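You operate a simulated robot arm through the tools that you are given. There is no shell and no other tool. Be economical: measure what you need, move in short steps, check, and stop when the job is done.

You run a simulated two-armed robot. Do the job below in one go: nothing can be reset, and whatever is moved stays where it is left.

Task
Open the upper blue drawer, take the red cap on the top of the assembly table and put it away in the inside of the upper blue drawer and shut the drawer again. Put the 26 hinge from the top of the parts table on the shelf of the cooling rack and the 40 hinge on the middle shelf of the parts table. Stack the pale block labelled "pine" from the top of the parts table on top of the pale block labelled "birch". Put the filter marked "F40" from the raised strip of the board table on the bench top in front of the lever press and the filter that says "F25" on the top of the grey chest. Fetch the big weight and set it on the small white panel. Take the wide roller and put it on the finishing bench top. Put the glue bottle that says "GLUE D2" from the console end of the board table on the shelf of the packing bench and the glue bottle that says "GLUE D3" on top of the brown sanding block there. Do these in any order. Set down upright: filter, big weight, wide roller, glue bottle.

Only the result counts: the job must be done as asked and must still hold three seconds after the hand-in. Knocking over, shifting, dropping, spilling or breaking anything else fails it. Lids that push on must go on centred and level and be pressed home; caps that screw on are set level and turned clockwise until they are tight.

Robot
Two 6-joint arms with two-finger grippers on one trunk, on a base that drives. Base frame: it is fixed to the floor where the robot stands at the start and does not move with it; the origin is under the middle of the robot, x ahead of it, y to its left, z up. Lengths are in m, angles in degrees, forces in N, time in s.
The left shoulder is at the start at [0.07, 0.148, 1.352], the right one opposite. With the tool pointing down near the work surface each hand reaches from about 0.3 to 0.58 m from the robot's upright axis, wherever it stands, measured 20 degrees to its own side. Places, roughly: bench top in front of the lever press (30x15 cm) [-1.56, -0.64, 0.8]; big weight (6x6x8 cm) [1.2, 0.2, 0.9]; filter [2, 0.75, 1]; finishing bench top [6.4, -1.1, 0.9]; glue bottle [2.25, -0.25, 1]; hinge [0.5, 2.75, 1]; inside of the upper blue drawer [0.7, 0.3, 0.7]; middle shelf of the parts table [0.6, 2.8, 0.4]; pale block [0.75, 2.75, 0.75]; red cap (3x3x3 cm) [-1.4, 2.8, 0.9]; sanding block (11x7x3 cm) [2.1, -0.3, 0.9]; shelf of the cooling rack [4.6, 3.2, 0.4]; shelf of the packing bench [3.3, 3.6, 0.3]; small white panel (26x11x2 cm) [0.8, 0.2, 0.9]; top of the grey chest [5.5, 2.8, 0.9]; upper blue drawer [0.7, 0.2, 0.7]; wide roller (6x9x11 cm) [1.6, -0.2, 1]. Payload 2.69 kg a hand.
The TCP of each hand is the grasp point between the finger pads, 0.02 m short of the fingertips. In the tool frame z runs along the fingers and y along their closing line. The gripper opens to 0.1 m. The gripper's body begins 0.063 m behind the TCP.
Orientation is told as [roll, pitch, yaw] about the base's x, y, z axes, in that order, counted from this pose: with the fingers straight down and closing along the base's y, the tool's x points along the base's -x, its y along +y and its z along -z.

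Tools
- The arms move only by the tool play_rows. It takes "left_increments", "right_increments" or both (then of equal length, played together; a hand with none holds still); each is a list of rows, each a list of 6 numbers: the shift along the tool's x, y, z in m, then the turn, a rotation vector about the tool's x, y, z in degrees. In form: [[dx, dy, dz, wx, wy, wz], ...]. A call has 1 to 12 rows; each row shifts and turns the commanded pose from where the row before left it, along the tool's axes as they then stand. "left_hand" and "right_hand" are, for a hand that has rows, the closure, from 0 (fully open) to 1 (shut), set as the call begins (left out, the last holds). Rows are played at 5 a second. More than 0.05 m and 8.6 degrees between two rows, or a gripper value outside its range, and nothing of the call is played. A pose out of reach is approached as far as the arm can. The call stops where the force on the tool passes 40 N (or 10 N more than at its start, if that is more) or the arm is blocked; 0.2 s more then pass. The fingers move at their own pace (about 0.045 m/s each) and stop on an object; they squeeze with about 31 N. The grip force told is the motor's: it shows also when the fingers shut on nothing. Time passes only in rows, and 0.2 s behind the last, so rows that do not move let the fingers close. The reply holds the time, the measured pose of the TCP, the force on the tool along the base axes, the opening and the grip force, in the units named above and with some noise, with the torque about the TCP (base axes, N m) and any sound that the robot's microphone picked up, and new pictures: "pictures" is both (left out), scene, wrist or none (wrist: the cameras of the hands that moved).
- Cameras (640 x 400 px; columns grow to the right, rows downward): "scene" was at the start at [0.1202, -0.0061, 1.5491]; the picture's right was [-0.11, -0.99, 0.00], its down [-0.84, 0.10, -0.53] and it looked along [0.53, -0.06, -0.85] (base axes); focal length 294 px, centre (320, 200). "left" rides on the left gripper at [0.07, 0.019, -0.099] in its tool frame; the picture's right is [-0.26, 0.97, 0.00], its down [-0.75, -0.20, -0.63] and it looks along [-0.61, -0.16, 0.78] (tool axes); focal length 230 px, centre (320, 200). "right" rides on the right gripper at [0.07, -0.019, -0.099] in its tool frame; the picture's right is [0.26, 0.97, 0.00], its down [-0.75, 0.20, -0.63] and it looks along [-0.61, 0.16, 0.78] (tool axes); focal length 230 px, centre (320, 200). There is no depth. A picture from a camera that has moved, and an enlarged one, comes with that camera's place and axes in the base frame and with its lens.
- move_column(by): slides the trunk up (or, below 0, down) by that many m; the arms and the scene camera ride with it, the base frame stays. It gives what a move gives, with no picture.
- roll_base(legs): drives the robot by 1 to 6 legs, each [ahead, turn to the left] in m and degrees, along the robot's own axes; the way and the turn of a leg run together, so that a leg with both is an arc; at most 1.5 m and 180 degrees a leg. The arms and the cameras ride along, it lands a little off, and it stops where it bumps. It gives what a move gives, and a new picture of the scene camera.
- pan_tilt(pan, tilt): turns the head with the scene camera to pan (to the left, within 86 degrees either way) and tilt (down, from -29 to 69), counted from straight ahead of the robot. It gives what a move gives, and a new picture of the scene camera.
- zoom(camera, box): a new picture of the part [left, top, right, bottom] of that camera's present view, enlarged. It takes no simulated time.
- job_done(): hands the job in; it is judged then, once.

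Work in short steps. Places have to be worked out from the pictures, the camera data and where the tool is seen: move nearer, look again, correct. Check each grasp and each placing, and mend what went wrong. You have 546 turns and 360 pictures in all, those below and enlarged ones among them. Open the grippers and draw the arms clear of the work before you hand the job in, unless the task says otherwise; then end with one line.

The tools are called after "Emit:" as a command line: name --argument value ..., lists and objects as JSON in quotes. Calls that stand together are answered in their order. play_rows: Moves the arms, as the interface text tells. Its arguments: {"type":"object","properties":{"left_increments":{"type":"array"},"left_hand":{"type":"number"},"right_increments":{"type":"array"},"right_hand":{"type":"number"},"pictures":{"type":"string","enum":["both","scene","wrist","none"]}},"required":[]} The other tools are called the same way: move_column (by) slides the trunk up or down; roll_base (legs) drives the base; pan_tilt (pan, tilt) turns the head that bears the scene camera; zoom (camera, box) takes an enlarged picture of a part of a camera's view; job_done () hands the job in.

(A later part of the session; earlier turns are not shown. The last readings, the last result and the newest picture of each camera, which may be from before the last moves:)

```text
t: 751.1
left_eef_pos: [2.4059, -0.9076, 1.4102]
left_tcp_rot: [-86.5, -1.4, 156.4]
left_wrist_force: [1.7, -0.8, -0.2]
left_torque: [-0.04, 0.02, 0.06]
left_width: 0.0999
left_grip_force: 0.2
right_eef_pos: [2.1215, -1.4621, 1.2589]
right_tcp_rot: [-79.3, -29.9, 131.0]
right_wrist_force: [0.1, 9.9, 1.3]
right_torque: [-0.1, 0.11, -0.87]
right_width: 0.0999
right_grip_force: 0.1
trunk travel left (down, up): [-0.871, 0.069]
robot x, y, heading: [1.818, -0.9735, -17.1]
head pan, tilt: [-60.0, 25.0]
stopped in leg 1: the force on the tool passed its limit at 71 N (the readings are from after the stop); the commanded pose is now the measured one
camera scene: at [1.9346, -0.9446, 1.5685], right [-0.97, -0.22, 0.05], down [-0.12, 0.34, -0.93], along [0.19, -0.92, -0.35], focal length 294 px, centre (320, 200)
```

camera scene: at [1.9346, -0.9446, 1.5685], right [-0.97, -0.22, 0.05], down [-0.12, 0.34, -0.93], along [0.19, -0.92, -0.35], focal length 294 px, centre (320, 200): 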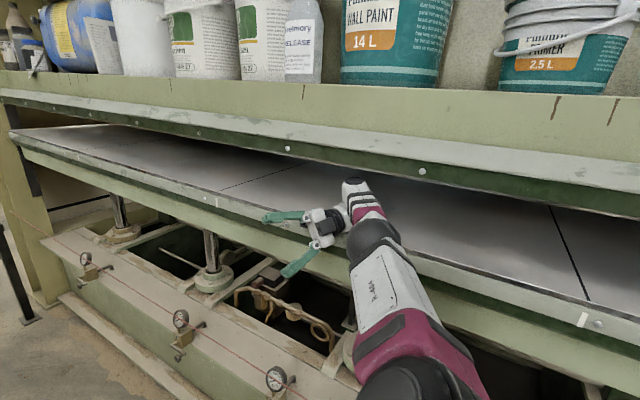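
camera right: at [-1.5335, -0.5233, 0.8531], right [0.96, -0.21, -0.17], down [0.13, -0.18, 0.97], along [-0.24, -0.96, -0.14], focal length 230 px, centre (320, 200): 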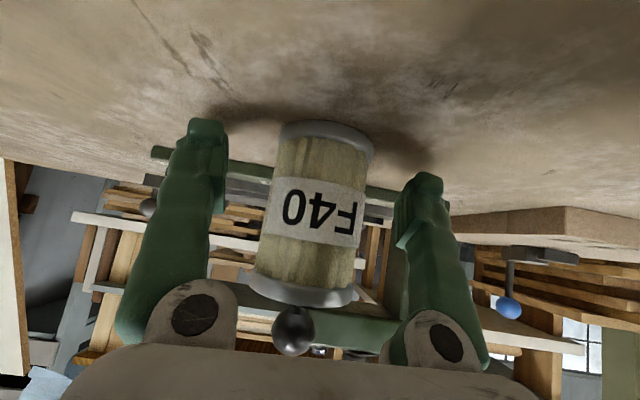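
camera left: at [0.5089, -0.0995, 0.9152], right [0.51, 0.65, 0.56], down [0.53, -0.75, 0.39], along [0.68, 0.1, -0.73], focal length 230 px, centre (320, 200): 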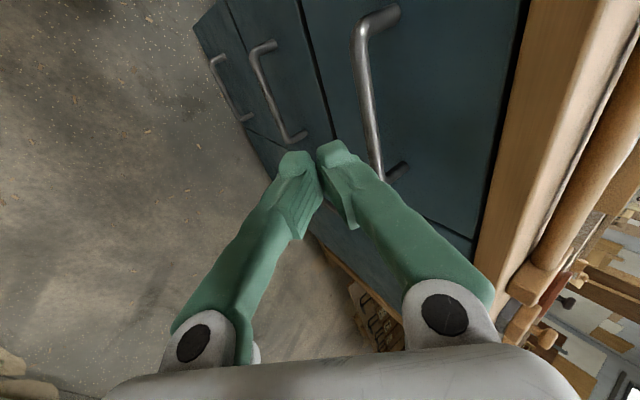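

Forces have dropped. I continue backing in small steps.

Emit:
roll_base --legs '[[-0.12, 0]]'

Emit:
roll_base --legs '[[-0.12, 0]]'

```text
t: 752.3
left_eef_pos: [2.3284, -0.8402, 1.4286]
left_tcp_rot: [-91.8, -0.7, 164.5]
left_wrist_force: [-0.7, -1.2, -0.2]
left_torque: [-0.03, -0.01, -0.03]
left_width: 0.0999
left_grip_force: 0.0
right_eef_pos: [2.0665, -1.4596, 1.2727]
right_tcp_rot: [-84.5, -14.7, 134.6]
right_wrist_force: [48.2, -16.3, 110.1]
right_torque: [-12.32, 10.49, 6.59]
right_width: 0.1
right_grip_force: 0.0
trunk travel left (down, up): [-0.871, 0.069]
robot x, y, heading: [1.7402, -0.9516, -9.6]
head pan, tilt: [-60.0, 25.0]
stopped in leg 1: the robot was blocked; the commanded pose is now the measured one
camera scene: at [1.8729, -0.9385, 1.5669], right [-0.94, -0.34, 0.05], down [-0.18, 0.33, -0.93], along [0.3, -0.88, -0.37], focal length 294 px, centre (320, 200)
```

scene: 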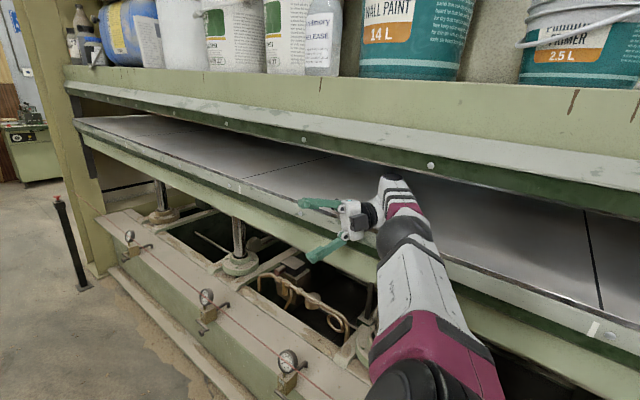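

```text
t: 753.1
left_eef_pos: [2.3284, -0.8178, 1.4417]
left_tcp_rot: [-95.9, 0.7, 166.7]
left_wrist_force: [-0.2, -0.7, 0.6]
left_torque: [-0.02, 0.02, -0.03]
left_width: 0.0999
left_grip_force: 0.1
right_eef_pos: [2.0533, -1.469, 1.2861]
right_tcp_rot: [-89.6, -6.5, 129.2]
right_wrist_force: [49.4, -28.3, 155.7]
right_torque: [-15.47, 16.31, 8.21]
right_width: 0.0999
right_grip_force: 0.1
trunk travel left (down, up): [-0.871, 0.069]
robot x, y, heading: [1.7345, -0.95, -8.3]
head pan, tilt: [-60.0, 25.0]
stopped in leg 1: the force on the tool passed its limit at 137 N (the readings are from after the stop); the commanded pose is now the measured one
camera scene: at [1.8854, -0.9262, 1.5676], right [-0.93, -0.37, 0.07], down [-0.2, 0.32, -0.93], along [0.32, -0.87, -0.37], focal length 294 px, centre (320, 200)
```

scene: 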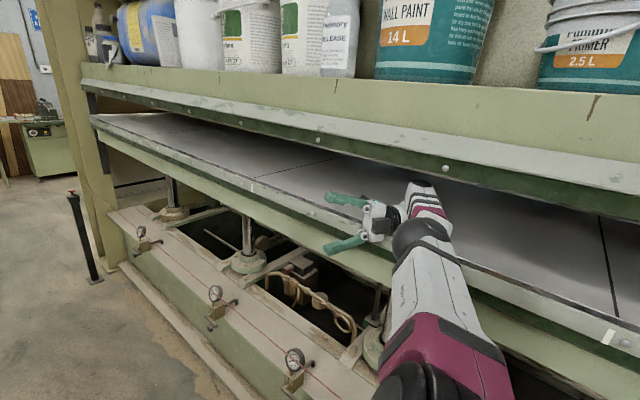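

Now the wrist presses down on the lower platen; I raise the trunk slightly.

Emit:
move_column --by 0.03

Emit:
move_column --by 0.01

```text
t: 753.4
left_eef_pos: [2.3329, -0.7917, 1.4545]
left_tcp_rot: [-98.5, 1.3, 169.6]
left_wrist_force: [-0.3, 0.6, 0.7]
left_torque: [0.0, 0.01, -0.01]
left_width: 0.1001
left_grip_force: 0.0
right_eef_pos: [2.0426, -1.4812, 1.2834]
right_tcp_rot: [-88.5, -5.3, 122.7]
right_wrist_force: [46.0, -35.7, 169.0]
right_torque: [-13.59, 18.13, 7.33]
right_width: 0.1
right_grip_force: 0.0
trunk travel left (down, up): [-0.875, 0.065]
robot x, y, heading: [1.7399, -0.9481, -5.5]
head pan, tilt: [-60.0, 25.0]
stopped: the arm was blocked; the commanded pose is now the measured one
```

```text
t: 753.7
left_eef_pos: [2.3177, -0.771, 1.4677]
left_tcp_rot: [-100.7, 3.1, 172.0]
left_wrist_force: [0.0, 0.3, -0.4]
left_torque: [-0.01, 0.02, -0.05]
left_width: 0.0999
left_grip_force: 0.0
right_eef_pos: [2.0425, -1.4779, 1.2673]
right_tcp_rot: [-81.2, -8.1, 122.7]
right_wrist_force: [59.1, -18.0, 145.2]
right_torque: [-11.69, 15.45, 6.43]
right_width: 0.1003
right_grip_force: 0.0
trunk travel left (down, up): [-0.879, 0.061]
robot x, y, heading: [1.7404, -0.9488, -3.1]
head pan, tilt: [-60.0, 25.0]
stopped: the arm was blocked; the commanded pose is now the measured one
```

Emit:
play_rows --right_increments '[[-0.029, -0.028, 0.012, 0, 0, 0], [-0.029, -0.028, 0.012, 0, 0, 0], [-0.029, -0.028, 0.012, 0, 0, 0], [-0.029, -0.028, 0.012, 0, 0, 0]]' --pictures "none"

Emit:
roll_base --legs '[[-0.05, 20]]'

```text
t: 754.9
left_eef_pos: [2.3169, -0.7568, 1.4801]
left_tcp_rot: [-103.3, 4.6, 174.0]
left_wrist_force: [-0.1, -1.2, 0.1]
left_torque: [-0.03, 0.04, 0.01]
left_width: 0.0998
left_grip_force: 0.1
right_eef_pos: [2.0383, -1.4733, 1.2556]
right_tcp_rot: [-76.6, -9.9, 122.2]
right_wrist_force: [45.8, -19.3, 158.8]
right_torque: [-13.12, 17.51, 5.93]
right_width: 0.1002
right_grip_force: 0.1
right hand out of reach, approached as far as the arm can: row 1, 2, 3, 4
trunk travel left (down, up): [-0.879, 0.061]
robot x, y, heading: [1.7483, -0.949, -1.7]
head pan, tilt: [-60.0, 25.0]
stopped in row 4 (right hand): the arm was blocked; the commanded pose is now the measured one
```

```text
t: 756.1
left_eef_pos: [2.1867, -0.698, 1.5214]
left_tcp_rot: [-102.7, 16.3, 178.7]
left_wrist_force: [0.1, -0.1, -0.5]
left_torque: [0.06, 0.0, 0.03]
left_width: 0.1001
left_grip_force: 0.0
right_eef_pos: [2.0309, -1.4389, 1.2347]
right_tcp_rot: [-72.2, -13.1, 125.6]
right_wrist_force: [0.3, 0.5, -0.5]
right_torque: [0.04, -0.02, -0.01]
right_width: 0.1001
right_grip_force: 0.1
trunk travel left (down, up): [-0.879, 0.061]
robot x, y, heading: [1.7186, -0.9521, 5.7]
head pan, tilt: [-60.0, 25.0]
stopped in leg 1: the robot was blocked; the commanded pose is now the measured one
camera scene: at [1.8156, -0.8846, 1.5742], right [-0.81, -0.58, 0.05], down [-0.24, 0.26, -0.93], along [0.53, -0.77, -0.35], focal length 294 px, centre (320, 200)
```

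scene: 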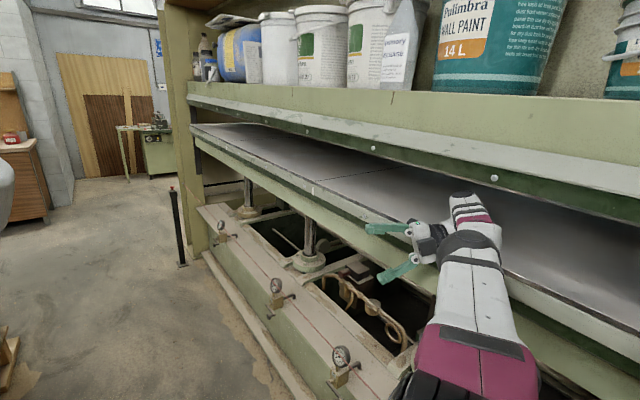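

Free now. I rotate left to swing the arm away from the press.

Emit:
roll_base --legs '[[0, 25]]'

Emit:
move_column --by 0.003

```text
t: 757.2
left_eef_pos: [2.1437, -0.6729, 1.5324]
left_tcp_rot: [-95.3, 23.4, 176.4]
left_wrist_force: [0.9, 0.0, 0.8]
left_torque: [-0.07, 0.0, 0.02]
left_width: 0.0999
left_grip_force: 0.0
right_eef_pos: [2.0598, -1.3782, 1.2264]
right_tcp_rot: [-73.5, -15.5, 133.9]
right_wrist_force: [2.4, 0.8, -5.9]
right_torque: [0.39, -0.31, 0.06]
right_width: 0.0999
right_grip_force: 0.1
trunk travel left (down, up): [-0.879, 0.061]
robot x, y, heading: [1.6932, -0.9549, 4.6]
head pan, tilt: [-60.0, 25.0]
stopped in leg 1: the robot was blocked; the commanded pose is now the measured one
camera scene: at [1.7733, -0.8614, 1.5743], right [-0.82, -0.57, 0.05], down [-0.23, 0.25, -0.94], along [0.52, -0.79, -0.33], focal length 294 px, centre (320, 200)
```

scene: 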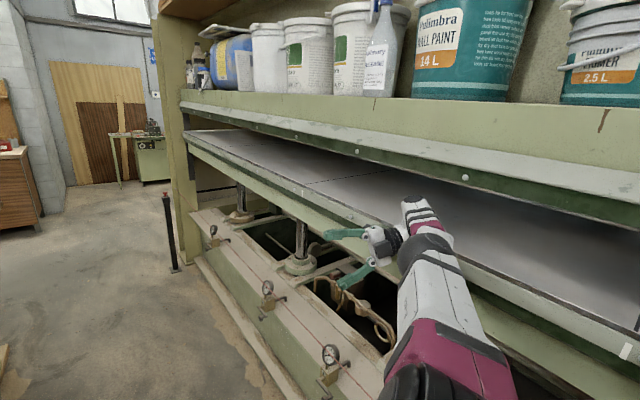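

```text
t: 757.5
left_eef_pos: [2.1237, -0.7574, 1.5548]
left_tcp_rot: [-100.6, 30.6, 171.8]
left_wrist_force: [-0.2, -0.9, 0.9]
left_torque: [-0.05, -0.01, -0.01]
left_width: 0.0999
left_grip_force: 0.1
right_eef_pos: [2.0686, -1.3564, 1.1564]
right_tcp_rot: [-82.1, -17.3, 146.5]
right_wrist_force: [2.3, -0.6, 0.9]
right_torque: [-0.11, 0.08, 0.23]
right_width: 0.1001
right_grip_force: 0.1
trunk travel left (down, up): [-0.877, 0.063]
robot x, y, heading: [1.6785, -0.954, 0.5]
head pan, tilt: [-60.0, 25.0]
stopped: the arm was blocked; the commanded pose is now the measured one
```

Emit:
play_rows --right_increments '[[0, 0, 0, 0, 0, 0], [0, 0, 0, 0, 0, 0], [0, 0, 0, 0, 0, 0], [0, 0, 0, 0, 0, 0], [0, 0, 0, 0, 0, 0], [0, 0, 0, 0, 0, 0]]' --left_increments '[[0, 0, 0, 0, 0, 0], [0, 0, 0, 0, 0, 0], [0, 0, 0, 0, 0, 0], [0, 0, 0, 0, 0, 0], [0, 0, 0, 0, 0, 0], [0, 0, 0, 0, 0, 0]]' --pictures "none"

Emit:
play_rows --right_increments '[[0, 0, 0, 0, 0, 0], [0, 0, 0, 0, 0, 0], [0, 0, 0, 0, 0, 0], [0, 0, 0, 0, 0, 0], [0, 0, 0, 0, 0, 0], [0, 0, 0, 0, 0, 0]]' --left_increments '[[0, 0, 0, 0, 0, 0], [0, 0, 0, 0, 0, 0], [0, 0, 0, 0, 0, 0], [0, 0, 0, 0, 0, 0], [0, 0, 0, 0, 0, 0], [0, 0, 0, 0, 0, 0]]' --pictures "none"

```text
t: 757.9
left_eef_pos: [2.1568, -0.7288, 1.5377]
left_tcp_rot: [-99.2, 30.9, 173.7]
left_wrist_force: [0.8, 1.2, -0.8]
left_torque: [0.01, 0.02, 0.13]
left_width: 0.1
left_grip_force: 0.0
right_eef_pos: [2.0624, -1.3554, 1.1468]
right_tcp_rot: [-85.9, -21.4, 147.2]
right_wrist_force: [0.5, -0.1, -0.1]
right_torque: [0.02, 0.06, -0.01]
right_width: 0.1
right_grip_force: 0.1
trunk travel left (down, up): [-0.877, 0.063]
robot x, y, heading: [1.6834, -0.9569, 3.3]
head pan, tilt: [-60.0, 25.0]
stopped in row 1 (right hand): the arm was blocked; the commanded pose is now the measured one
```

```text
t: 758.2
left_eef_pos: [2.1499, -0.7214, 1.5328]
left_tcp_rot: [-98.3, 28.0, 175.2]
left_wrist_force: [-0.3, 1.0, 0.3]
left_torque: [-0.03, 0.0, -0.03]
left_width: 0.1002
left_grip_force: 0.1
right_eef_pos: [2.0582, -1.3521, 1.1417]
right_tcp_rot: [-88.4, -21.4, 146.9]
right_wrist_force: [0.3, -0.4, -0.1]
right_torque: [-0.02, 0.0, 0.01]
right_width: 0.1
right_grip_force: 0.0
trunk travel left (down, up): [-0.877, 0.063]
robot x, y, heading: [1.6833, -0.9555, 4.6]
head pan, tilt: [-60.0, 25.0]
stopped in row 1 (right hand): the arm was blocked; the commanded pose is now the measured one
```

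Emit:
pan_tilt --pan -45 --tilt 35

```text
t: 759.0
left_eef_pos: [2.1552, -0.719, 1.5335]
left_tcp_rot: [-98.2, 28.0, 175.2]
left_wrist_force: [0.9, -0.1, -0.1]
left_torque: [0.0, -0.02, -0.01]
left_width: 0.1001
left_grip_force: 0.2
right_eef_pos: [2.059, -1.3534, 1.1402]
right_tcp_rot: [-87.9, -21.5, 146.3]
right_wrist_force: [0.1, -0.4, 0.1]
right_torque: [0.02, 0.0, 0.01]
right_width: 0.1002
right_grip_force: 0.0
trunk travel left (down, up): [-0.877, 0.063]
robot x, y, heading: [1.6801, -0.9545, 4.6]
head pan, tilt: [-45.0, 35.0]
camera scene: at [1.8007, -0.889, 1.5539], right [-0.65, -0.76, 0.06], down [-0.44, 0.31, -0.85], along [0.62, -0.57, -0.53], focal length 294 px, centre (320, 200)
```

scene: 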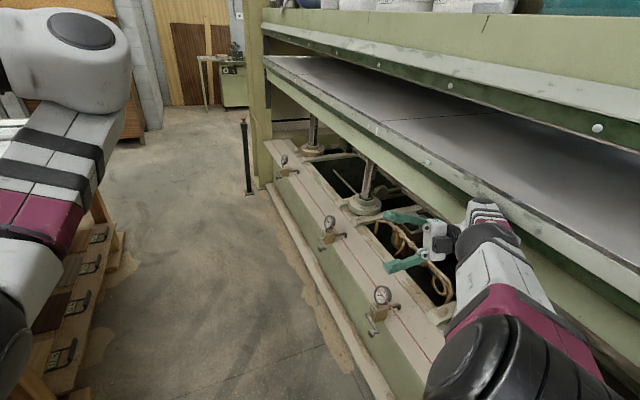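

Stable now. I rotate the base left to bring the right arm clear of the press.

Emit:
roll_base --legs '[[0, 25]]'

```text
t: 760.4
left_eef_pos: [2.0647, -0.5345, 1.5193]
left_tcp_rot: [-109.4, 16.3, -164.7]
left_wrist_force: [-1.7, -1.8, -0.8]
left_torque: [-0.06, 0.0, -0.16]
left_width: 0.0997
left_grip_force: 0.0
right_eef_pos: [2.2026, -1.3127, 1.1094]
right_tcp_rot: [-85.2, -25.1, 157.2]
right_wrist_force: [0.1, 0.0, 0.1]
right_torque: [0.04, -0.02, 0.04]
right_width: 0.0999
right_grip_force: 0.0
trunk travel left (down, up): [-0.877, 0.063]
robot x, y, heading: [1.6834, -0.9555, 22.9]
head pan, tilt: [-45.0, 35.0]
stopped in leg 1: the robot was blocked; the commanded pose is now the measured one
camera scene: at [1.8098, -0.9789, 1.5478], right [-0.38, -0.93, -0.01], down [-0.53, 0.22, -0.82], along [0.76, -0.3, -0.57], focal length 294 px, centre (320, 200)
```

scene: 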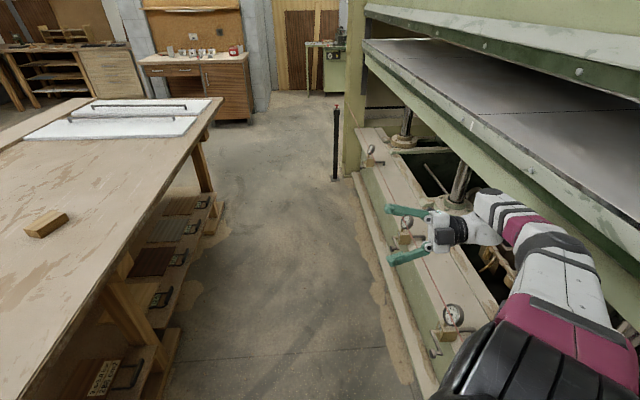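

Clear of the press. Now I restore both arms to the nominal fingers-down posture with computed rotations, in three calls.

Emit:
play_rows --right_increments '[[-0.0035, 0.0101, 0.023, -0.98, 6.04, 5.45], [-0.005, 0.0101, 0.0227, -0.98, 6.04, 5.45], [-0.0064, 0.0103, 0.0223, -0.98, 6.04, 5.45], [-0.0077, 0.0105, 0.0217, -0.98, 6.04, 5.45], [-0.009, 0.011, 0.0211, -0.98, 6.04, 5.45], [-0.01, 0.0115, 0.0202, -0.98, 6.04, 5.45], [-0.011, 0.0122, 0.0193, -0.98, 6.04, 5.45], [-0.0118, 0.013, 0.0183, -0.98, 6.04, 5.45]]' --left_increments '[[-0.0078, 0.0229, -0.0116, 1.14, -6.54, -4.72], [-0.0109, 0.0219, -0.011, 1.14, -6.54, -4.72], [-0.0139, 0.0207, -0.01, 1.14, -6.54, -4.72], [-0.0166, 0.0192, -0.0087, 1.14, -6.54, -4.72], [-0.019, 0.0176, -0.007, 1.14, -6.54, -4.72], [-0.0211, 0.0158, -0.005, 1.14, -6.54, -4.72], [-0.0227, 0.0139, -0.0028, 1.14, -6.54, -4.72], [-0.024, 0.012, -0.0004, 1.14, -6.54, -4.72]]' --pictures "none"

```text
t: 760.8
left_eef_pos: [2.063, -0.5289, 1.5132]
left_tcp_rot: [-107.6, 21.4, -162.7]
left_wrist_force: [0.1, 0.5, -0.4]
left_torque: [0.03, -0.01, 0.03]
left_width: 0.1003
left_grip_force: 0.1
right_eef_pos: [2.2023, -1.2545, 1.1108]
right_tcp_rot: [-85.0, -26.5, 159.7]
right_wrist_force: [-1.3, -0.3, 0.4]
right_torque: [-0.06, 0.03, -0.04]
right_width: 0.0999
right_grip_force: 0.0
right hand out of reach, approached as far as the arm can: row 1
trunk travel left (down, up): [-0.877, 0.063]
robot x, y, heading: [1.6842, -0.9561, 23.2]
head pan, tilt: [-45.0, 35.0]
stopped in row 1 (right hand): the arm was blocked; the commanded pose is now the measured one
```

Emit:
play_rows --left_increments '[[-0.0078, 0.0229, -0.0116, 1.14, -6.54, -4.72], [-0.0109, 0.0219, -0.011, 1.14, -6.54, -4.72], [-0.0139, 0.0207, -0.01, 1.14, -6.54, -4.72], [-0.0166, 0.0192, -0.0087, 1.14, -6.54, -4.72], [-0.019, 0.0176, -0.007, 1.14, -6.54, -4.72], [-0.0211, 0.0158, -0.005, 1.14, -6.54, -4.72], [-0.0227, 0.0139, -0.0028, 1.14, -6.54, -4.72], [-0.024, 0.012, -0.0004, 1.14, -6.54, -4.72]]' --pictures "scene"

```text
t: 761.8
left_eef_pos: [1.928, -0.4809, 1.4208]
left_tcp_rot: [-98.2, 43.8, -140.3]
left_wrist_force: [-0.9, -0.6, 0.0]
left_torque: [-0.02, 0.03, -0.01]
left_width: 0.1002
left_grip_force: 0.1
left hand out of reach, approached as far as the arm can: row 1, 2, 3, 4
right_eef_pos: [2.1769, -1.264, 1.0862]
right_tcp_rot: [-73.2, -24.6, 153.0]
right_wrist_force: [-0.5, -0.9, 3.2]
right_torque: [-0.23, 0.07, 0.02]
right_width: 0.1001
right_grip_force: 0.1
trunk travel left (down, up): [-0.877, 0.063]
robot x, y, heading: [1.6819, -0.956, 23.2]
head pan, tilt: [-45.0, 35.0]
stopped in row 4 (right hand): the arm was blocked; the commanded pose is now the measured one
camera scene: at [1.8005, -0.95, 1.5483], right [-0.37, -0.93, 0.01], down [-0.53, 0.2, -0.83], along [0.76, -0.31, -0.56], focal length 294 px, centre (320, 200)
```

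scene: 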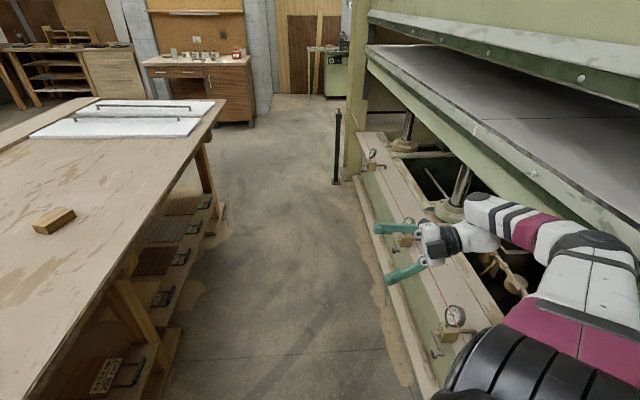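

The right elbow is still near the platen; I rotate the base another 25° left.

Emit:
roll_base --legs '[[0, 25]]'

```text
t: 763.4
left_eef_pos: [1.7299, -0.4398, 1.4269]
left_tcp_rot: [-99.9, 44.0, -116.5]
left_wrist_force: [-1.5, -0.1, -0.5]
left_torque: [0.0, 0.03, -0.01]
left_width: 0.0999
left_grip_force: 0.0
right_eef_pos: [2.2861, -1.0318, 1.0833]
right_tcp_rot: [-76.9, -26.1, 179.0]
right_wrist_force: [-0.1, 0.0, -0.3]
right_torque: [-0.04, -0.03, -0.02]
right_width: 0.1003
right_grip_force: 0.2
trunk travel left (down, up): [-0.877, 0.063]
robot x, y, heading: [1.6859, -0.9502, 48.2]
head pan, tilt: [-45.0, 35.0]
camera scene: at [1.8004, -0.9075, 1.5476], right [0.05, -1.0, 0.0], down [-0.57, -0.03, -0.82], along [0.82, 0.04, -0.57], focal length 294 px, centre (320, 200)
```

scene: 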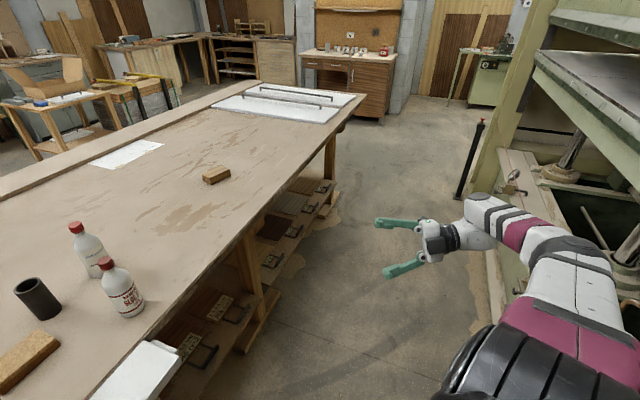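

Everything is level and free again. I back up 0.1 m and restore both arms with fresh rotations.

Emit:
roll_base --legs '[[-0.1, 0]]'

Emit:
play_rows --right_increments '[[-0.004, 0.0055, 0.0223, -0.81, 5.54, 5.64], [-0.0056, 0.0057, 0.0219, -0.81, 5.54, 5.64], [-0.0071, 0.006, 0.0214, -0.81, 5.54, 5.64], [-0.0085, 0.0065, 0.0207, -0.81, 5.54, 5.64], [-0.0098, 0.0071, 0.0199, -0.81, 5.54, 5.64], [-0.0109, 0.0078, 0.019, -0.81, 5.54, 5.64], [-0.0119, 0.0087, 0.018, -0.81, 5.54, 5.64], [-0.0127, 0.0097, 0.0169, -0.81, 5.54, 5.64]]' --pictures "none"

```text
t: 764.6
left_eef_pos: [1.6743, -0.5102, 1.4269]
left_tcp_rot: [-100.4, 43.8, -116.8]
left_wrist_force: [0.9, 0.5, -0.5]
left_torque: [-0.01, 0.02, 0.05]
left_width: 0.0999
left_grip_force: 0.0
right_eef_pos: [2.2281, -1.1034, 1.0784]
right_tcp_rot: [-76.8, -26.5, 179.2]
right_wrist_force: [0.2, 0.6, -0.6]
right_torque: [-0.02, 0.02, 0.05]
right_width: 0.1
right_grip_force: 0.2
trunk travel left (down, up): [-0.877, 0.063]
robot x, y, heading: [1.6187, -1.0307, 48.4]
head pan, tilt: [-45.0, 35.0]
camera scene: at [1.747, -0.9787, 1.5464], right [0.06, -1.0, 0.0], down [-0.58, -0.04, -0.82], along [0.81, 0.04, -0.58], focal length 294 px, centre (320, 200)
```

scene: 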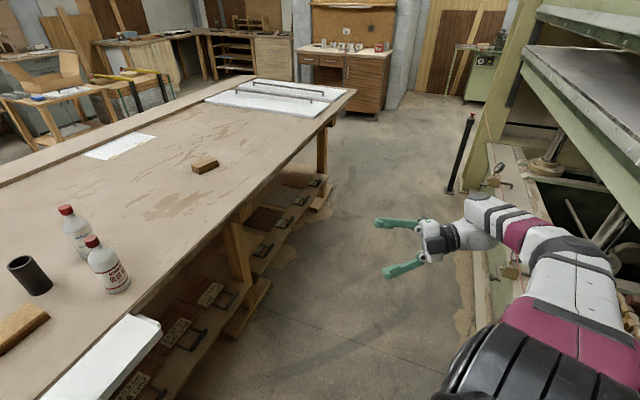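

```text
t: 766.4
left_eef_pos: [1.6682, -0.5133, 1.4283]
left_tcp_rot: [-100.2, 43.9, -116.5]
left_wrist_force: [0.0, 0.3, 0.1]
left_torque: [0.03, 0.01, 0.03]
left_width: 0.1003
left_grip_force: 0.0
right_eef_pos: [2.1699, -0.9595, 1.0066]
right_tcp_rot: [-29.8, -37.0, 113.3]
right_wrist_force: [0.0, 0.2, -0.3]
right_torque: [0.0, 0.01, -0.01]
right_width: 0.0998
right_grip_force: 0.0
right hand out of reach, approached as far as the arm can: row 1, 2, 5, 6
trunk travel left (down, up): [-0.877, 0.063]
robot x, y, heading: [1.6162, -1.0301, 48.5]
head pan, tilt: [-45.0, 35.0]
```

Emit:
play_rows --right_increments '[[-0.0133, 0.0107, 0.0157, -0.81, 5.54, 5.64], [-0.0136, 0.0118, 0.0146, -0.81, 5.54, 5.64], [-0.0138, 0.0129, 0.0134, -0.81, 5.54, 5.64], [-0.0137, 0.0141, 0.0123, -0.81, 5.54, 5.64], [-0.0134, 0.0153, 0.0112, -0.81, 5.54, 5.64], [-0.0128, 0.0164, 0.0101, -0.81, 5.54, 5.64], [-0.0121, 0.0175, 0.0092, -0.81, 5.54, 5.64], [-0.0112, 0.0185, 0.0083, -0.81, 5.54, 5.64]]' --left_increments '[[-0.018, 0.0211, -0.0136, 1.33, -6.78, -5.1], [-0.0213, 0.0191, -0.0118, 1.33, -6.78, -5.1], [-0.0242, 0.0168, -0.0095, 1.33, -6.78, -5.1], [-0.0265, 0.0143, -0.0069, 1.33, -6.78, -5.1], [-0.0283, 0.0118, -0.0039, 1.33, -6.78, -5.1], [-0.0296, 0.0091, -0.0007, 1.33, -6.78, -5.1], [-0.0301, 0.0065, 0.0026, 1.33, -6.78, -5.1], [-0.0301, 0.0039, 0.0061, 1.33, -6.78, -5.1]]' --pictures "none"

```text
t: 767.7
left_eef_pos: [1.561, -0.7328, 1.3557]
left_tcp_rot: [-46.2, 62.5, -43.2]
left_wrist_force: [-0.1, 0.8, -0.2]
left_torque: [0.0, -0.03, 0.0]
left_width: 0.1
left_grip_force: 0.0
left hand out of reach, approached as far as the arm can: row 1, 2, 3, 4, 5, 6
right_eef_pos: [2.1143, -0.8518, 0.9672]
right_tcp_rot: [-4.7, -16.1, 70.1]
right_wrist_force: [-0.1, -0.8, -0.7]
right_torque: [-0.02, 0.03, -0.01]
right_width: 0.0998
right_grip_force: 0.1
trunk travel left (down, up): [-0.877, 0.063]
robot x, y, heading: [1.6133, -1.0295, 48.3]
head pan, tilt: [-45.0, 35.0]
stopped in row 6 (left hand): the force on the tool passed its limit at 100 N (the readings are from after the stop); the commanded pose is now the measured one
```

Emit:
play_rows --left_increments '[[-0.0344, 0.0285, -0.0124, 1.26, -6.69, -4.91], [-0.038, 0.0252, -0.0087, 1.26, -6.69, -4.91], [-0.0408, 0.0216, -0.0047, 1.26, -6.69, -4.91], [-0.0428, 0.018, -0.0002, 1.26, -6.69, -4.91], [-0.0439, 0.0143, 0.0045, 1.26, -6.69, -4.91], [-0.0442, 0.0107, 0.0094, 1.26, -6.69, -4.91], [-0.0436, 0.0072, 0.0143, 1.26, -6.69, -4.91], [-0.042, 0.0039, 0.0192, 1.26, -6.69, -4.91], [-0.0397, 0.0008, 0.0239, 1.26, -6.69, -4.91], [-0.0366, -0.0019, 0.0284, 1.26, -6.69, -4.91], [-0.0328, -0.0042, 0.0325, 1.26, -6.69, -4.91]]' --right_increments '[[0, 0, 0, 0, 8, 0], [0, 0, 0, 0, 8, 0], [0, 0, 0, 0, 0, 7.3], [0, 0, 0, 0, 0, 7.3], [0, 0, 0, 0, 0, 7.3], [0, 0, 0, -4.7, 0, 0], [0, 0, 0, 0, 0, 0], [0, 0, 0, 0, 0, 0], [0, 0, 0, 0, 0, 0], [0, 0, 0, 0, 0, 0], [0, 0, 0, 0, 0, 0]]' --pictures "scene"

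```text
t: 768.0
left_eef_pos: [1.5622, -0.7376, 1.3567]
left_tcp_rot: [-46.6, 62.7, -42.8]
left_wrist_force: [0.2, 0.3, 0.5]
left_torque: [0.05, -0.01, -0.01]
left_width: 0.1
left_grip_force: 0.0
left hand out of reach, approached as far as the arm can: row 1
right_eef_pos: [2.1144, -0.8543, 0.9671]
right_tcp_rot: [-4.4, -13.6, 69.8]
right_wrist_force: [-1.3, 0.1, 0.0]
right_torque: [0.02, -0.01, 0.01]
right_width: 0.0999
right_grip_force: 0.1
trunk travel left (down, up): [-0.877, 0.063]
robot x, y, heading: [1.6173, -1.0307, 48.1]
head pan, tilt: [-45.0, 35.0]
stopped in row 1 (left hand): the force on the tool passed its limit at 86 N (the readings are from after the stop); the commanded pose is now the measured one
camera scene: at [1.7404, -0.9848, 1.5472], right [0.06, -1.0, 0.0], down [-0.57, -0.03, -0.82], along [0.82, 0.05, -0.57], focal length 294 px, centre (320, 200)
```

scene: 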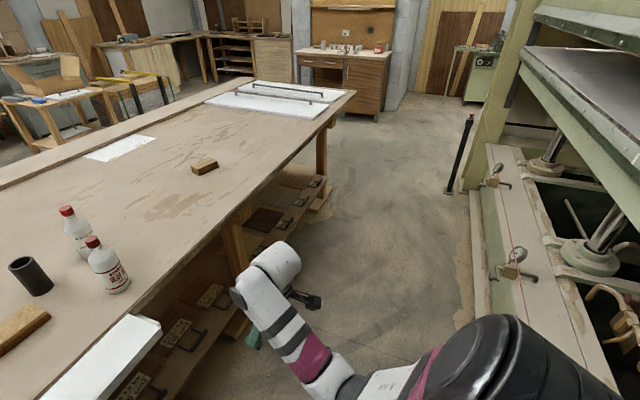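

The left fingers touch the robot's own body; I move the left hand straight forward first.

Emit:
play_rows --left_increments '[[0, 0.028, -0.028, 0, 0, 0], [0, 0.028, -0.028, 0, 0, 0], [0, 0.028, -0.028, 0, 0, 0], [0, 0.028, -0.028, 0, 0, 0]]' --pictures "none"

```text
t: 769.0
left_eef_pos: [1.5826, -0.7322, 1.3826]
left_tcp_rot: [-46.7, 62.7, -42.8]
left_wrist_force: [0.3, -0.2, 0.9]
left_torque: [-0.04, 0.0, -0.02]
left_width: 0.0997
left_grip_force: 0.0
left hand out of reach, approached as far as the arm can: row 1, 2, 3, 4
right_eef_pos: [2.1131, -0.8542, 0.9668]
right_tcp_rot: [-4.6, -13.6, 69.8]
right_wrist_force: [-1.1, 0.1, 0.0]
right_torque: [-0.01, 0.03, 0.0]
right_width: 0.1
right_grip_force: 0.0
trunk travel left (down, up): [-0.877, 0.063]
robot x, y, heading: [1.6183, -1.031, 48.4]
head pan, tilt: [-45.0, 35.0]
```

Emit:
play_rows --left_increments '[[0.027, 0.011, -0.031, 0, 0, 0], [0.027, 0.011, -0.031, 0, 0, 0], [0.027, 0.011, -0.031, 0, 0, 0], [0.027, 0.011, -0.031, 0, 0, 0]]' --pictures "none"

Emit:
zoom --camera "left" --box '[0, 0, 640, 400]'

```text
t: 770.0
left_eef_pos: [1.5929, -0.7295, 1.507]
left_tcp_rot: [-46.8, 62.6, -43.0]
left_wrist_force: [-0.9, 1.2, -0.2]
left_torque: [0.0, -0.01, 0.03]
left_width: 0.1001
left_grip_force: 0.1
left hand out of reach, approached as far as the arm can: row 1, 2, 3, 4
right_eef_pos: [2.1153, -0.8538, 0.9677]
right_tcp_rot: [-4.7, -13.6, 69.8]
right_wrist_force: [0.0, 0.3, -0.9]
right_torque: [0.01, -0.01, 0.02]
right_width: 0.1002
right_grip_force: 0.0
trunk travel left (down, up): [-0.877, 0.063]
robot x, y, heading: [1.6147, -1.028, 48.0]
head pan, tilt: [-45.0, 35.0]
```

```text
1.00 times, centred on (320, 200) of left (not enlarged: the box is as wide or as high as the picture)
camera zoom: at [1.6614, -0.6785, 1.5934], right [0.08, 0.83, -0.55], down [0.85, -0.35, -0.4], along [-0.53, -0.44, -0.73], focal length 230 px, centre (320, 200)
```

zoom: 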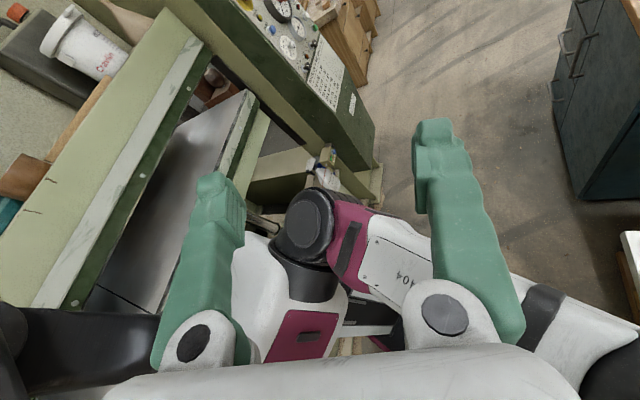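

Emit:
play_rows --left_increments '[[0.0355, -0.0133, -0.0128, 0, 0, 0], [0.0355, -0.0133, -0.0128, 0, 0, 0], [0.0355, -0.0133, -0.0128, 0, 0, 0], [0.02, 0.015, -0.025, 1.26, -6.69, -4.91], [0, 0.02, -0.03, 1.26, -6.69, -4.91], [-0.01, 0.02, -0.03, 1.26, -6.69, -4.91]]' --pictures "none"

```text
t: 771.4
left_eef_pos: [1.5384, -0.7946, 1.5817]
left_tcp_rot: [-13.6, 52.1, 0.3]
left_wrist_force: [0.3, -1.2, -0.8]
left_torque: [0.0, 0.03, 0.0]
left_width: 0.0997
left_grip_force: 0.1
left hand out of reach, approached as far as the arm can: row 1, 2, 3, 4, 5, 6
right_eef_pos: [2.1143, -0.854, 0.9679]
right_tcp_rot: [-4.6, -13.5, 69.8]
right_wrist_force: [0.0, -0.4, -0.1]
right_torque: [-0.02, -0.01, -0.01]
right_width: 0.1002
right_grip_force: 0.0
trunk travel left (down, up): [-0.877, 0.063]
robot x, y, heading: [1.6174, -1.0309, 48.2]
head pan, tilt: [-45.0, 35.0]
```

Emit:
play_rows --left_increments '[[-0.0268, 0.0258, -0.0197, 0, 0, 0], [-0.0268, 0.0258, -0.0197, 0, 0, 0], [-0.0268, 0.0258, -0.0197, 0, 0, 0], [-0.0268, 0.0258, -0.0197, 0, 0, 0]]' --pictures "none"

```text
t: 772.4
left_eef_pos: [1.5774, -0.7786, 1.4908]
left_tcp_rot: [-13.7, 52.1, 0.2]
left_wrist_force: [0.0, 0.2, 0.1]
left_torque: [-0.01, 0.0, -0.05]
left_width: 0.0999
left_grip_force: 0.1
left hand out of reach, approached as far as the arm can: row 1, 2, 3, 4
right_eef_pos: [2.115, -0.8542, 0.9665]
right_tcp_rot: [-4.6, -13.5, 69.8]
right_wrist_force: [0.6, 0.3, -0.6]
right_torque: [-0.03, -0.02, -0.01]
right_width: 0.1001
right_grip_force: 0.1
trunk travel left (down, up): [-0.877, 0.063]
robot x, y, heading: [1.6184, -1.0305, 48.1]
head pan, tilt: [-45.0, 35.0]
```

Emit:
play_rows --left_increments '[[0, 0, 0, 1.21, -6.69, -4.76], [0, 0, 0, 1.21, -6.69, -4.76], [0, 0, 0, 1.21, -6.69, -4.76]]' --pictures "scene"

```text
t: 773.2
left_eef_pos: [1.5562, -0.8042, 1.4818]
left_tcp_rot: [-1.5, 33.6, 23.0]
left_wrist_force: [0.0, -0.1, 0.2]
left_torque: [-0.01, -0.03, -0.01]
left_width: 0.0998
left_grip_force: 0.1
left hand out of reach, approached as far as the arm can: row 1, 2, 3
right_eef_pos: [2.1137, -0.8534, 0.9664]
right_tcp_rot: [-4.7, -13.6, 69.8]
right_wrist_force: [-1.1, 0.9, 1.2]
right_torque: [-0.03, -0.04, 0.01]
right_width: 0.1001
right_grip_force: 0.0
trunk travel left (down, up): [-0.877, 0.063]
robot x, y, heading: [1.6152, -1.0281, 48.2]
head pan, tilt: [-45.0, 35.0]
camera scene: at [1.7378, -0.9848, 1.5474], right [0.06, -1.0, 0.0], down [-0.57, -0.03, -0.82], along [0.82, 0.05, -0.57], focal length 294 px, centre (320, 200)
```

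scene: 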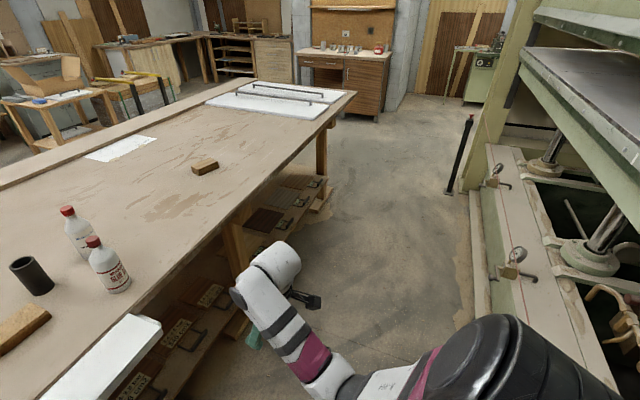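

Emit:
play_rows --left_increments '[[0, 0, 0, 1.0, -6.69, -4.9], [0, 0, 0, 1.0, -6.69, -4.9], [-0.02, 0, 0, 1.0, -6.69, -4.9], [-0.03, 0, 0, 1.0, -6.69, -4.9], [-0.04, 0, 0, 0, -4, -3], [-0.045, 0, 0, 0, 0, 0], [-0.045, 0, 0, 0, 0, 0], [-0.045, 0, 0, 0, 0, 0]]' --pictures "none"

```text
t: 774.4
left_eef_pos: [1.5044, -0.8055, 1.4367]
left_tcp_rot: [1.5, 5.1, 45.5]
left_wrist_force: [-3.3, -2.2, 0.8]
left_torque: [0.01, -0.01, 0.18]
left_width: 0.0998
left_grip_force: 0.1
left hand out of reach, approached as far as the arm can: row 1, 2, 3, 4, 5
right_eef_pos: [2.1132, -0.8556, 0.9675]
right_tcp_rot: [-4.7, -13.6, 69.9]
right_wrist_force: [0.1, 0.4, 1.2]
right_torque: [0.01, -0.04, -0.02]
right_width: 0.1001
right_grip_force: 0.0
trunk travel left (down, up): [-0.877, 0.063]
robot x, y, heading: [1.616, -1.0275, 48.1]
head pan, tilt: [-45.0, 35.0]
stopped in row 5 (left hand): the force on the tool passed its limit at 73 N (the readings are from after the stop); the commanded pose is now the measured one
```

Emit:
play_rows --left_increments '[[0, 0, -0.04, 0, 0, 0], [-0.02, 0, -0.04, 0, 0, 0], [-0.045, 0, 0, 0, 0, 0], [-0.045, 0, 0, 0, 0, 0], [-0.045, 0, 0, 0, 0, 0], [-0.045, 0, 0, 0, 0, 0], [-0.045, 0, 0, 0, 0, 0]]' --pictures "none"

```text
t: 775.5
left_eef_pos: [1.5064, -0.8036, 1.4353]
left_tcp_rot: [1.2, 6.1, 45.7]
left_wrist_force: [-2.0, -0.9, 0.4]
left_torque: [0.0, 0.04, 0.13]
left_width: 0.0998
left_grip_force: 0.0
left hand out of reach, approached as far as the arm can: row 1, 2, 3, 4, 5
right_eef_pos: [2.1141, -0.8532, 0.9663]
right_tcp_rot: [-4.6, -13.6, 69.9]
right_wrist_force: [0.3, -0.1, 0.0]
right_torque: [0.03, -0.01, -0.02]
right_width: 0.0997
right_grip_force: 0.1
trunk travel left (down, up): [-0.877, 0.063]
robot x, y, heading: [1.6187, -1.0303, 48.3]
head pan, tilt: [-45.0, 35.0]
stopped in row 5 (left hand): the force on the tool passed its limit at 99 N (the readings are from after the stop); the commanded pose is now the measured one
```

Emit:
zoom --camera "left" --box '[0, 0, 640, 400]'

Emit:
pan_tilt --pan 70 --tilt 30

```text
1.00 times, centred on (320, 200) of left (not enlarged: the box is as wide or as high as the picture)
camera zoom: at [1.4524, -0.8337, 1.541], right [-0.51, 0.86, -0.01], down [0.72, 0.43, 0.54], along [0.47, 0.27, -0.84], focal length 230 px, centre (320, 200)
```

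zoom: 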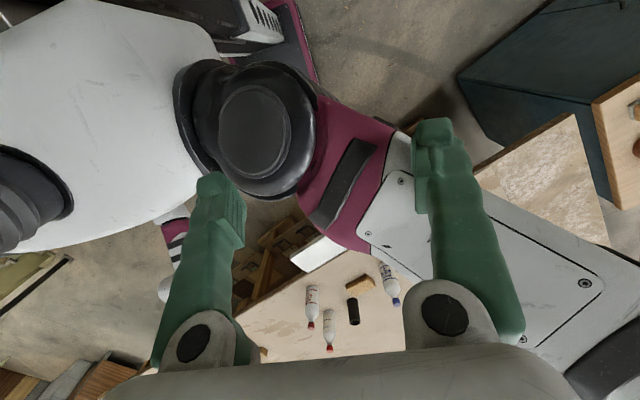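

```text
t: 777.5
left_eef_pos: [1.5073, -0.8038, 1.436]
left_tcp_rot: [1.2, 6.2, 45.7]
left_wrist_force: [-2.4, -2.6, 1.5]
left_torque: [0.04, 0.07, 0.17]
left_width: 0.1
left_grip_force: 0.0
right_eef_pos: [2.1144, -0.8542, 0.9666]
right_tcp_rot: [-4.6, -13.6, 69.8]
right_wrist_force: [0.0, -0.2, -0.3]
right_torque: [0.0, 0.04, 0.0]
right_width: 0.0999
right_grip_force: 0.0
trunk travel left (down, up): [-0.877, 0.063]
robot x, y, heading: [1.6171, -1.0279, 48.1]
head pan, tilt: [70.0, 30.0]
camera scene: at [1.6088, -0.9097, 1.5551], right [0.88, 0.47, 0.0], down [0.24, -0.44, -0.87], along [-0.41, 0.76, -0.5], focal length 294 px, centre (320, 200)
```

scene: 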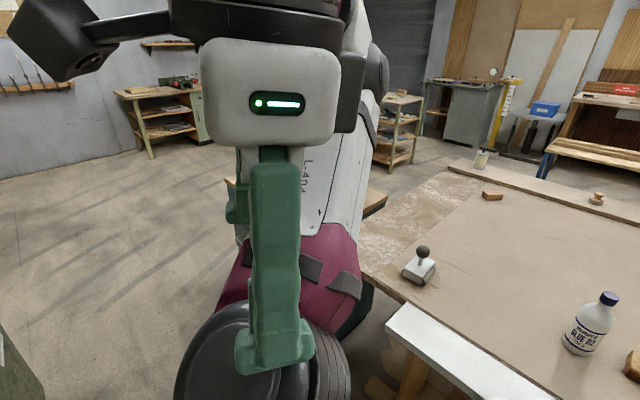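

The left hand straddles its own shoulder. I try moving it up and to the left to unfold the elbow.

Emit:
play_rows --left_increments '[[0, 0.025, -0.035, 0, 0, 0], [0, 0.025, -0.035, 0, 0, 0], [0, 0.025, -0.035, 0, 0, 0], [0, 0.025, -0.035, 0, 0, 0]]' --pictures "none"

Emit:
play_rows --left_increments '[[0.025, 0.0, -0.035, 0, 0, 0], [0.025, 0.0, -0.035, 0, 0, 0], [0.025, 0.0, -0.035, 0, 0, 0]]' --pictures "none"

```text
t: 778.5
left_eef_pos: [1.467, -0.8474, 1.4949]
left_tcp_rot: [1.3, 6.3, 45.7]
left_wrist_force: [-0.2, 0.2, -0.6]
left_torque: [0.03, -0.02, 0.01]
left_width: 0.0999
left_grip_force: 0.1
left hand out of reach, approached as far as the arm can: row 1, 2, 3, 4
right_eef_pos: [2.1142, -0.8544, 0.9664]
right_tcp_rot: [-4.6, -13.5, 69.8]
right_wrist_force: [-0.4, -0.5, 0.3]
right_torque: [-0.03, -0.01, 0.02]
right_width: 0.1
right_grip_force: 0.0
trunk travel left (down, up): [-0.877, 0.063]
robot x, y, heading: [1.616, -1.0301, 48.3]
head pan, tilt: [70.0, 30.0]
```

```text
t: 779.2
left_eef_pos: [1.425, -0.9207, 1.5584]
left_tcp_rot: [1.3, 6.2, 45.8]
left_wrist_force: [0.3, 0.5, -0.1]
left_torque: [0.02, 0.0, -0.01]
left_width: 0.0997
left_grip_force: 0.0
left hand out of reach, approached as far as the arm can: row 1, 2, 3
right_eef_pos: [2.1144, -0.8561, 0.9675]
right_tcp_rot: [-4.7, -13.7, 69.8]
right_wrist_force: [0.5, 0.6, -0.6]
right_torque: [0.01, 0.01, 0.01]
right_width: 0.1002
right_grip_force: 0.1
trunk travel left (down, up): [-0.877, 0.063]
robot x, y, heading: [1.6173, -1.0271, 48.5]
head pan, tilt: [70.0, 30.0]
```

Unfolding works this way. Now I swing the hand forward over the top.

Emit:
play_rows --left_increments '[[-0.045, 0, 0, 0, -1, 0], [-0.045, 0, 0, 0, -1, 0], [-0.045, 0, 0, 0, -1, 0], [-0.045, 0, 0, 0, -1, 0], [-0.045, 0, 0, 0, -1, 0], [-0.04, 0, 0.01, 0, -1, 0]]' --pictures "none"

```text
t: 780.7
left_eef_pos: [1.4969, -0.8084, 1.4344]
left_tcp_rot: [0.7, 1.6, 45.9]
left_wrist_force: [-1.2, -1.0, 0.5]
left_torque: [-0.01, 0.02, 0.13]
left_width: 0.1001
left_grip_force: 0.0
left hand out of reach, approached as far as the arm can: row 1, 2, 3, 4, 5, 6
right_eef_pos: [2.1135, -0.8533, 0.9675]
right_tcp_rot: [-4.6, -13.6, 69.8]
right_wrist_force: [-0.3, 0.3, -0.2]
right_torque: [0.01, -0.03, 0.04]
right_width: 0.0999
right_grip_force: 0.1
trunk travel left (down, up): [-0.877, 0.063]
robot x, y, heading: [1.6124, -1.0274, 48.1]
head pan, tilt: [70.0, 30.0]
stopped in row 6 (left hand): the force on the tool passed its limit at 95 N (the readings are from after the stop); the commanded pose is now the measured one
```

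I must unwind the wrist the way it came. I reverse the rotation (first rows nearly in place), moving outward.

Emit:
play_rows --left_increments '[[-0.008, -0.006, -0.012, -1.3, 6.8, 5.05], [-0.008, -0.006, -0.012, -1.3, 6.8, 5.05], [-0.008, -0.006, -0.01, -1.3, 6.8, 5.05], [-0.008, -0.004, -0.01, -1.3, 6.8, 5.05], [-0.008, 0.0, -0.01, -1.3, 6.8, 5.05], [-0.0131, 0.0126, -0.0094, -1.3, 6.8, 5.05], [-0.0108, 0.0139, -0.0105, -1.3, 6.8, 5.05], [-0.0082, 0.0149, -0.0114, -1.3, 6.8, 5.05]]' --pictures "none"

```text
t: 782.5
left_eef_pos: [1.5799, -0.7687, 1.4686]
left_tcp_rot: [-16.5, 54.5, -6.8]
left_wrist_force: [-0.2, -0.3, 0.6]
left_torque: [0.0, 0.02, 0.03]
left_width: 0.1001
left_grip_force: 0.0
left hand out of reach, approached as far as the arm can: row 6, 7, 8
right_eef_pos: [2.1153, -0.8536, 0.9666]
right_tcp_rot: [-4.5, -13.5, 69.7]
right_wrist_force: [1.0, -0.5, -0.1]
right_torque: [0.0, 0.04, -0.02]
right_width: 0.1001
right_grip_force: 0.0
trunk travel left (down, up): [-0.877, 0.063]
robot x, y, heading: [1.619, -1.0266, 48.1]
head pan, tilt: [70.0, 30.0]
```

Emit:
play_rows --left_increments '[[-0.0055, 0.0158, -0.0118, -1.3, 6.8, 5.05], [-0.0026, 0.0164, -0.012, -1.3, 6.8, 5.05], [0.0003, 0.0168, -0.0117, -1.3, 6.8, 5.05], [0.0031, 0.0169, -0.0112, -1.3, 6.8, 5.05], [0.0058, 0.0168, -0.0102, -1.3, 6.8, 5.05], [0.0084, 0.0164, -0.009, -1.3, 6.8, 5.05], [0.0108, 0.0157, -0.0075, -1.3, 6.8, 5.05], [0.013, 0.0148, -0.0057, -1.3, 6.8, 5.05]]' --pictures "none"

```text
t: 784.3
left_eef_pos: [1.6587, -0.6336, 1.4647]
left_tcp_rot: [-102.3, 42.5, -119.9]
left_wrist_force: [-1.3, -0.8, -0.7]
left_torque: [0.02, 0.0, -0.01]
left_width: 0.1002
left_grip_force: 0.1
left hand out of reach, approached as far as the arm can: row 1
right_eef_pos: [2.1145, -0.8541, 0.9666]
right_tcp_rot: [-4.6, -13.6, 69.8]
right_wrist_force: [0.2, -0.1, -0.5]
right_torque: [0.02, -0.03, 0.05]
right_width: 0.1001
right_grip_force: 0.0
trunk travel left (down, up): [-0.877, 0.063]
robot x, y, heading: [1.6198, -1.0244, 48.2]
head pan, tilt: [70.0, 30.0]
```

Good: the arm is back at the unfolded pose. Now continue the rotation the natural way (fingers left → forward → down).

Emit:
play_rows --left_increments '[[0.0074, 0.0311, -0.0085, -1.33, 6.78, 5.09], [0.0111, 0.0304, -0.0067, -1.33, 6.78, 5.09], [0.0143, 0.0295, -0.0045, -1.33, 6.78, 5.09], [0.0173, 0.0281, -0.0019, -1.33, 6.78, 5.09], [0.0198, 0.0265, 0.0009, -1.33, 6.78, 5.09], [0.0218, 0.0246, 0.004, -1.33, 6.78, 5.09], [0.0232, 0.0225, 0.0072, -1.33, 6.78, 5.09], [0.0241, 0.0201, 0.0106, -1.33, 6.78, 5.09], [0.0243, 0.0177, 0.0139, -1.33, 6.78, 5.09], [0.024, 0.0152, 0.0172, -1.33, 6.78, 5.09], [0.0229, 0.0127, 0.0203, -1.33, 6.78, 5.09]]' --pictures "none"

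```text
t: 786.7
left_eef_pos: [1.8248, -0.3821, 1.2575]
left_tcp_rot: [-92.4, -30.3, 176.9]
left_wrist_force: [1.0, -0.2, 0.1]
left_torque: [0.02, 0.0, -0.03]
left_width: 0.0998
left_grip_force: 0.0
right_eef_pos: [2.1149, -0.8526, 0.9669]
right_tcp_rot: [-4.5, -13.5, 69.8]
right_wrist_force: [0.5, 0.0, 0.0]
right_torque: [0.0, -0.01, 0.0]
right_width: 0.1
right_grip_force: 0.0
trunk travel left (down, up): [-0.877, 0.063]
robot x, y, heading: [1.617, -1.0311, 48.4]
head pan, tilt: [70.0, 30.0]
```

Exactly as planned, no reach warnings. Continue.

Emit:
play_rows --left_increments '[[0.0168, 0.0189, -0.0113, -1.33, 6.78, 5.09], [0.0196, 0.0174, -0.0087, -1.33, 6.78, 5.09], [0.0219, 0.0158, -0.0059, -1.33, 6.78, 5.09], [0.0238, 0.0139, -0.0028, -1.33, 6.78, 5.09], [0.025, 0.0117, 0.0003, -1.33, 6.78, 5.09], [0.0257, 0.0095, 0.0036, -1.33, 6.78, 5.09], [0.0259, 0.007, 0.0069, -1.33, 6.78, 5.09], [0.0254, 0.0046, 0.01, -1.33, 6.78, 5.09], [0.0243, 0.0021, 0.013, -1.33, 6.78, 5.09], [0.0227, -0.0003, 0.0158, -1.33, 6.78, 5.09]]' --pictures "none"

Emit:
play_rows --left_increments '[[0.018, 0.0087, 0.0011, -1.33, 6.78, 5.09], [0.0184, 0.007, 0.0035, -1.33, 6.78, 5.09], [0.0184, 0.0053, 0.0058, -1.33, 6.78, 5.09], [0.018, 0.0035, 0.0081, -1.33, 6.78, 5.09], [0.0171, 0.0017, 0.0102, -1.33, 6.78, 5.09]]' --right_increments '[[0, 0, 0, -2, 7, 0], [0, 0, 0, -2, 7, 0], [0, 0, 0, 0, 0, 7.3], [0, 0, 0, 0, 0, 7.3], [0, 0, 0, 0, 0, 7.3]]' --pictures "none"

```text
t: 788.9
left_eef_pos: [1.8685, -0.4904, 1.0055]
left_tcp_rot: [-13.0, -29.6, 75.3]
left_wrist_force: [-0.2, -1.7, -0.3]
left_torque: [0.0, 0.02, 0.02]
left_width: 0.0999
left_grip_force: 0.0
right_eef_pos: [2.1149, -0.8537, 0.9659]
right_tcp_rot: [-4.6, -13.5, 69.8]
right_wrist_force: [-0.9, -0.9, -0.2]
right_torque: [-0.01, -0.01, 0.05]
right_width: 0.0999
right_grip_force: 0.0
trunk travel left (down, up): [-0.877, 0.063]
robot x, y, heading: [1.6171, -1.0343, 48.2]
head pan, tilt: [70.0, 30.0]
```

```text
t: 790.1
left_eef_pos: [1.8106, -0.5473, 0.9473]
left_tcp_rot: [1.2, 2.3, 46.2]
left_wrist_force: [0.0, 0.2, -0.8]
left_torque: [0.01, 0.01, 0.0]
left_width: 0.0999
left_grip_force: 0.0
right_eef_pos: [2.1228, -0.8462, 0.952]
right_tcp_rot: [-0.6, 0.2, 47.2]
right_wrist_force: [-0.1, 0.5, 0.1]
right_torque: [-0.01, 0.02, -0.01]
right_width: 0.0999
right_grip_force: 0.1
right hand out of reach, approached as far as the arm can: row 2
trunk travel left (down, up): [-0.877, 0.063]
robot x, y, heading: [1.6153, -1.0272, 48.2]
head pan, tilt: [70.0, 30.0]
```

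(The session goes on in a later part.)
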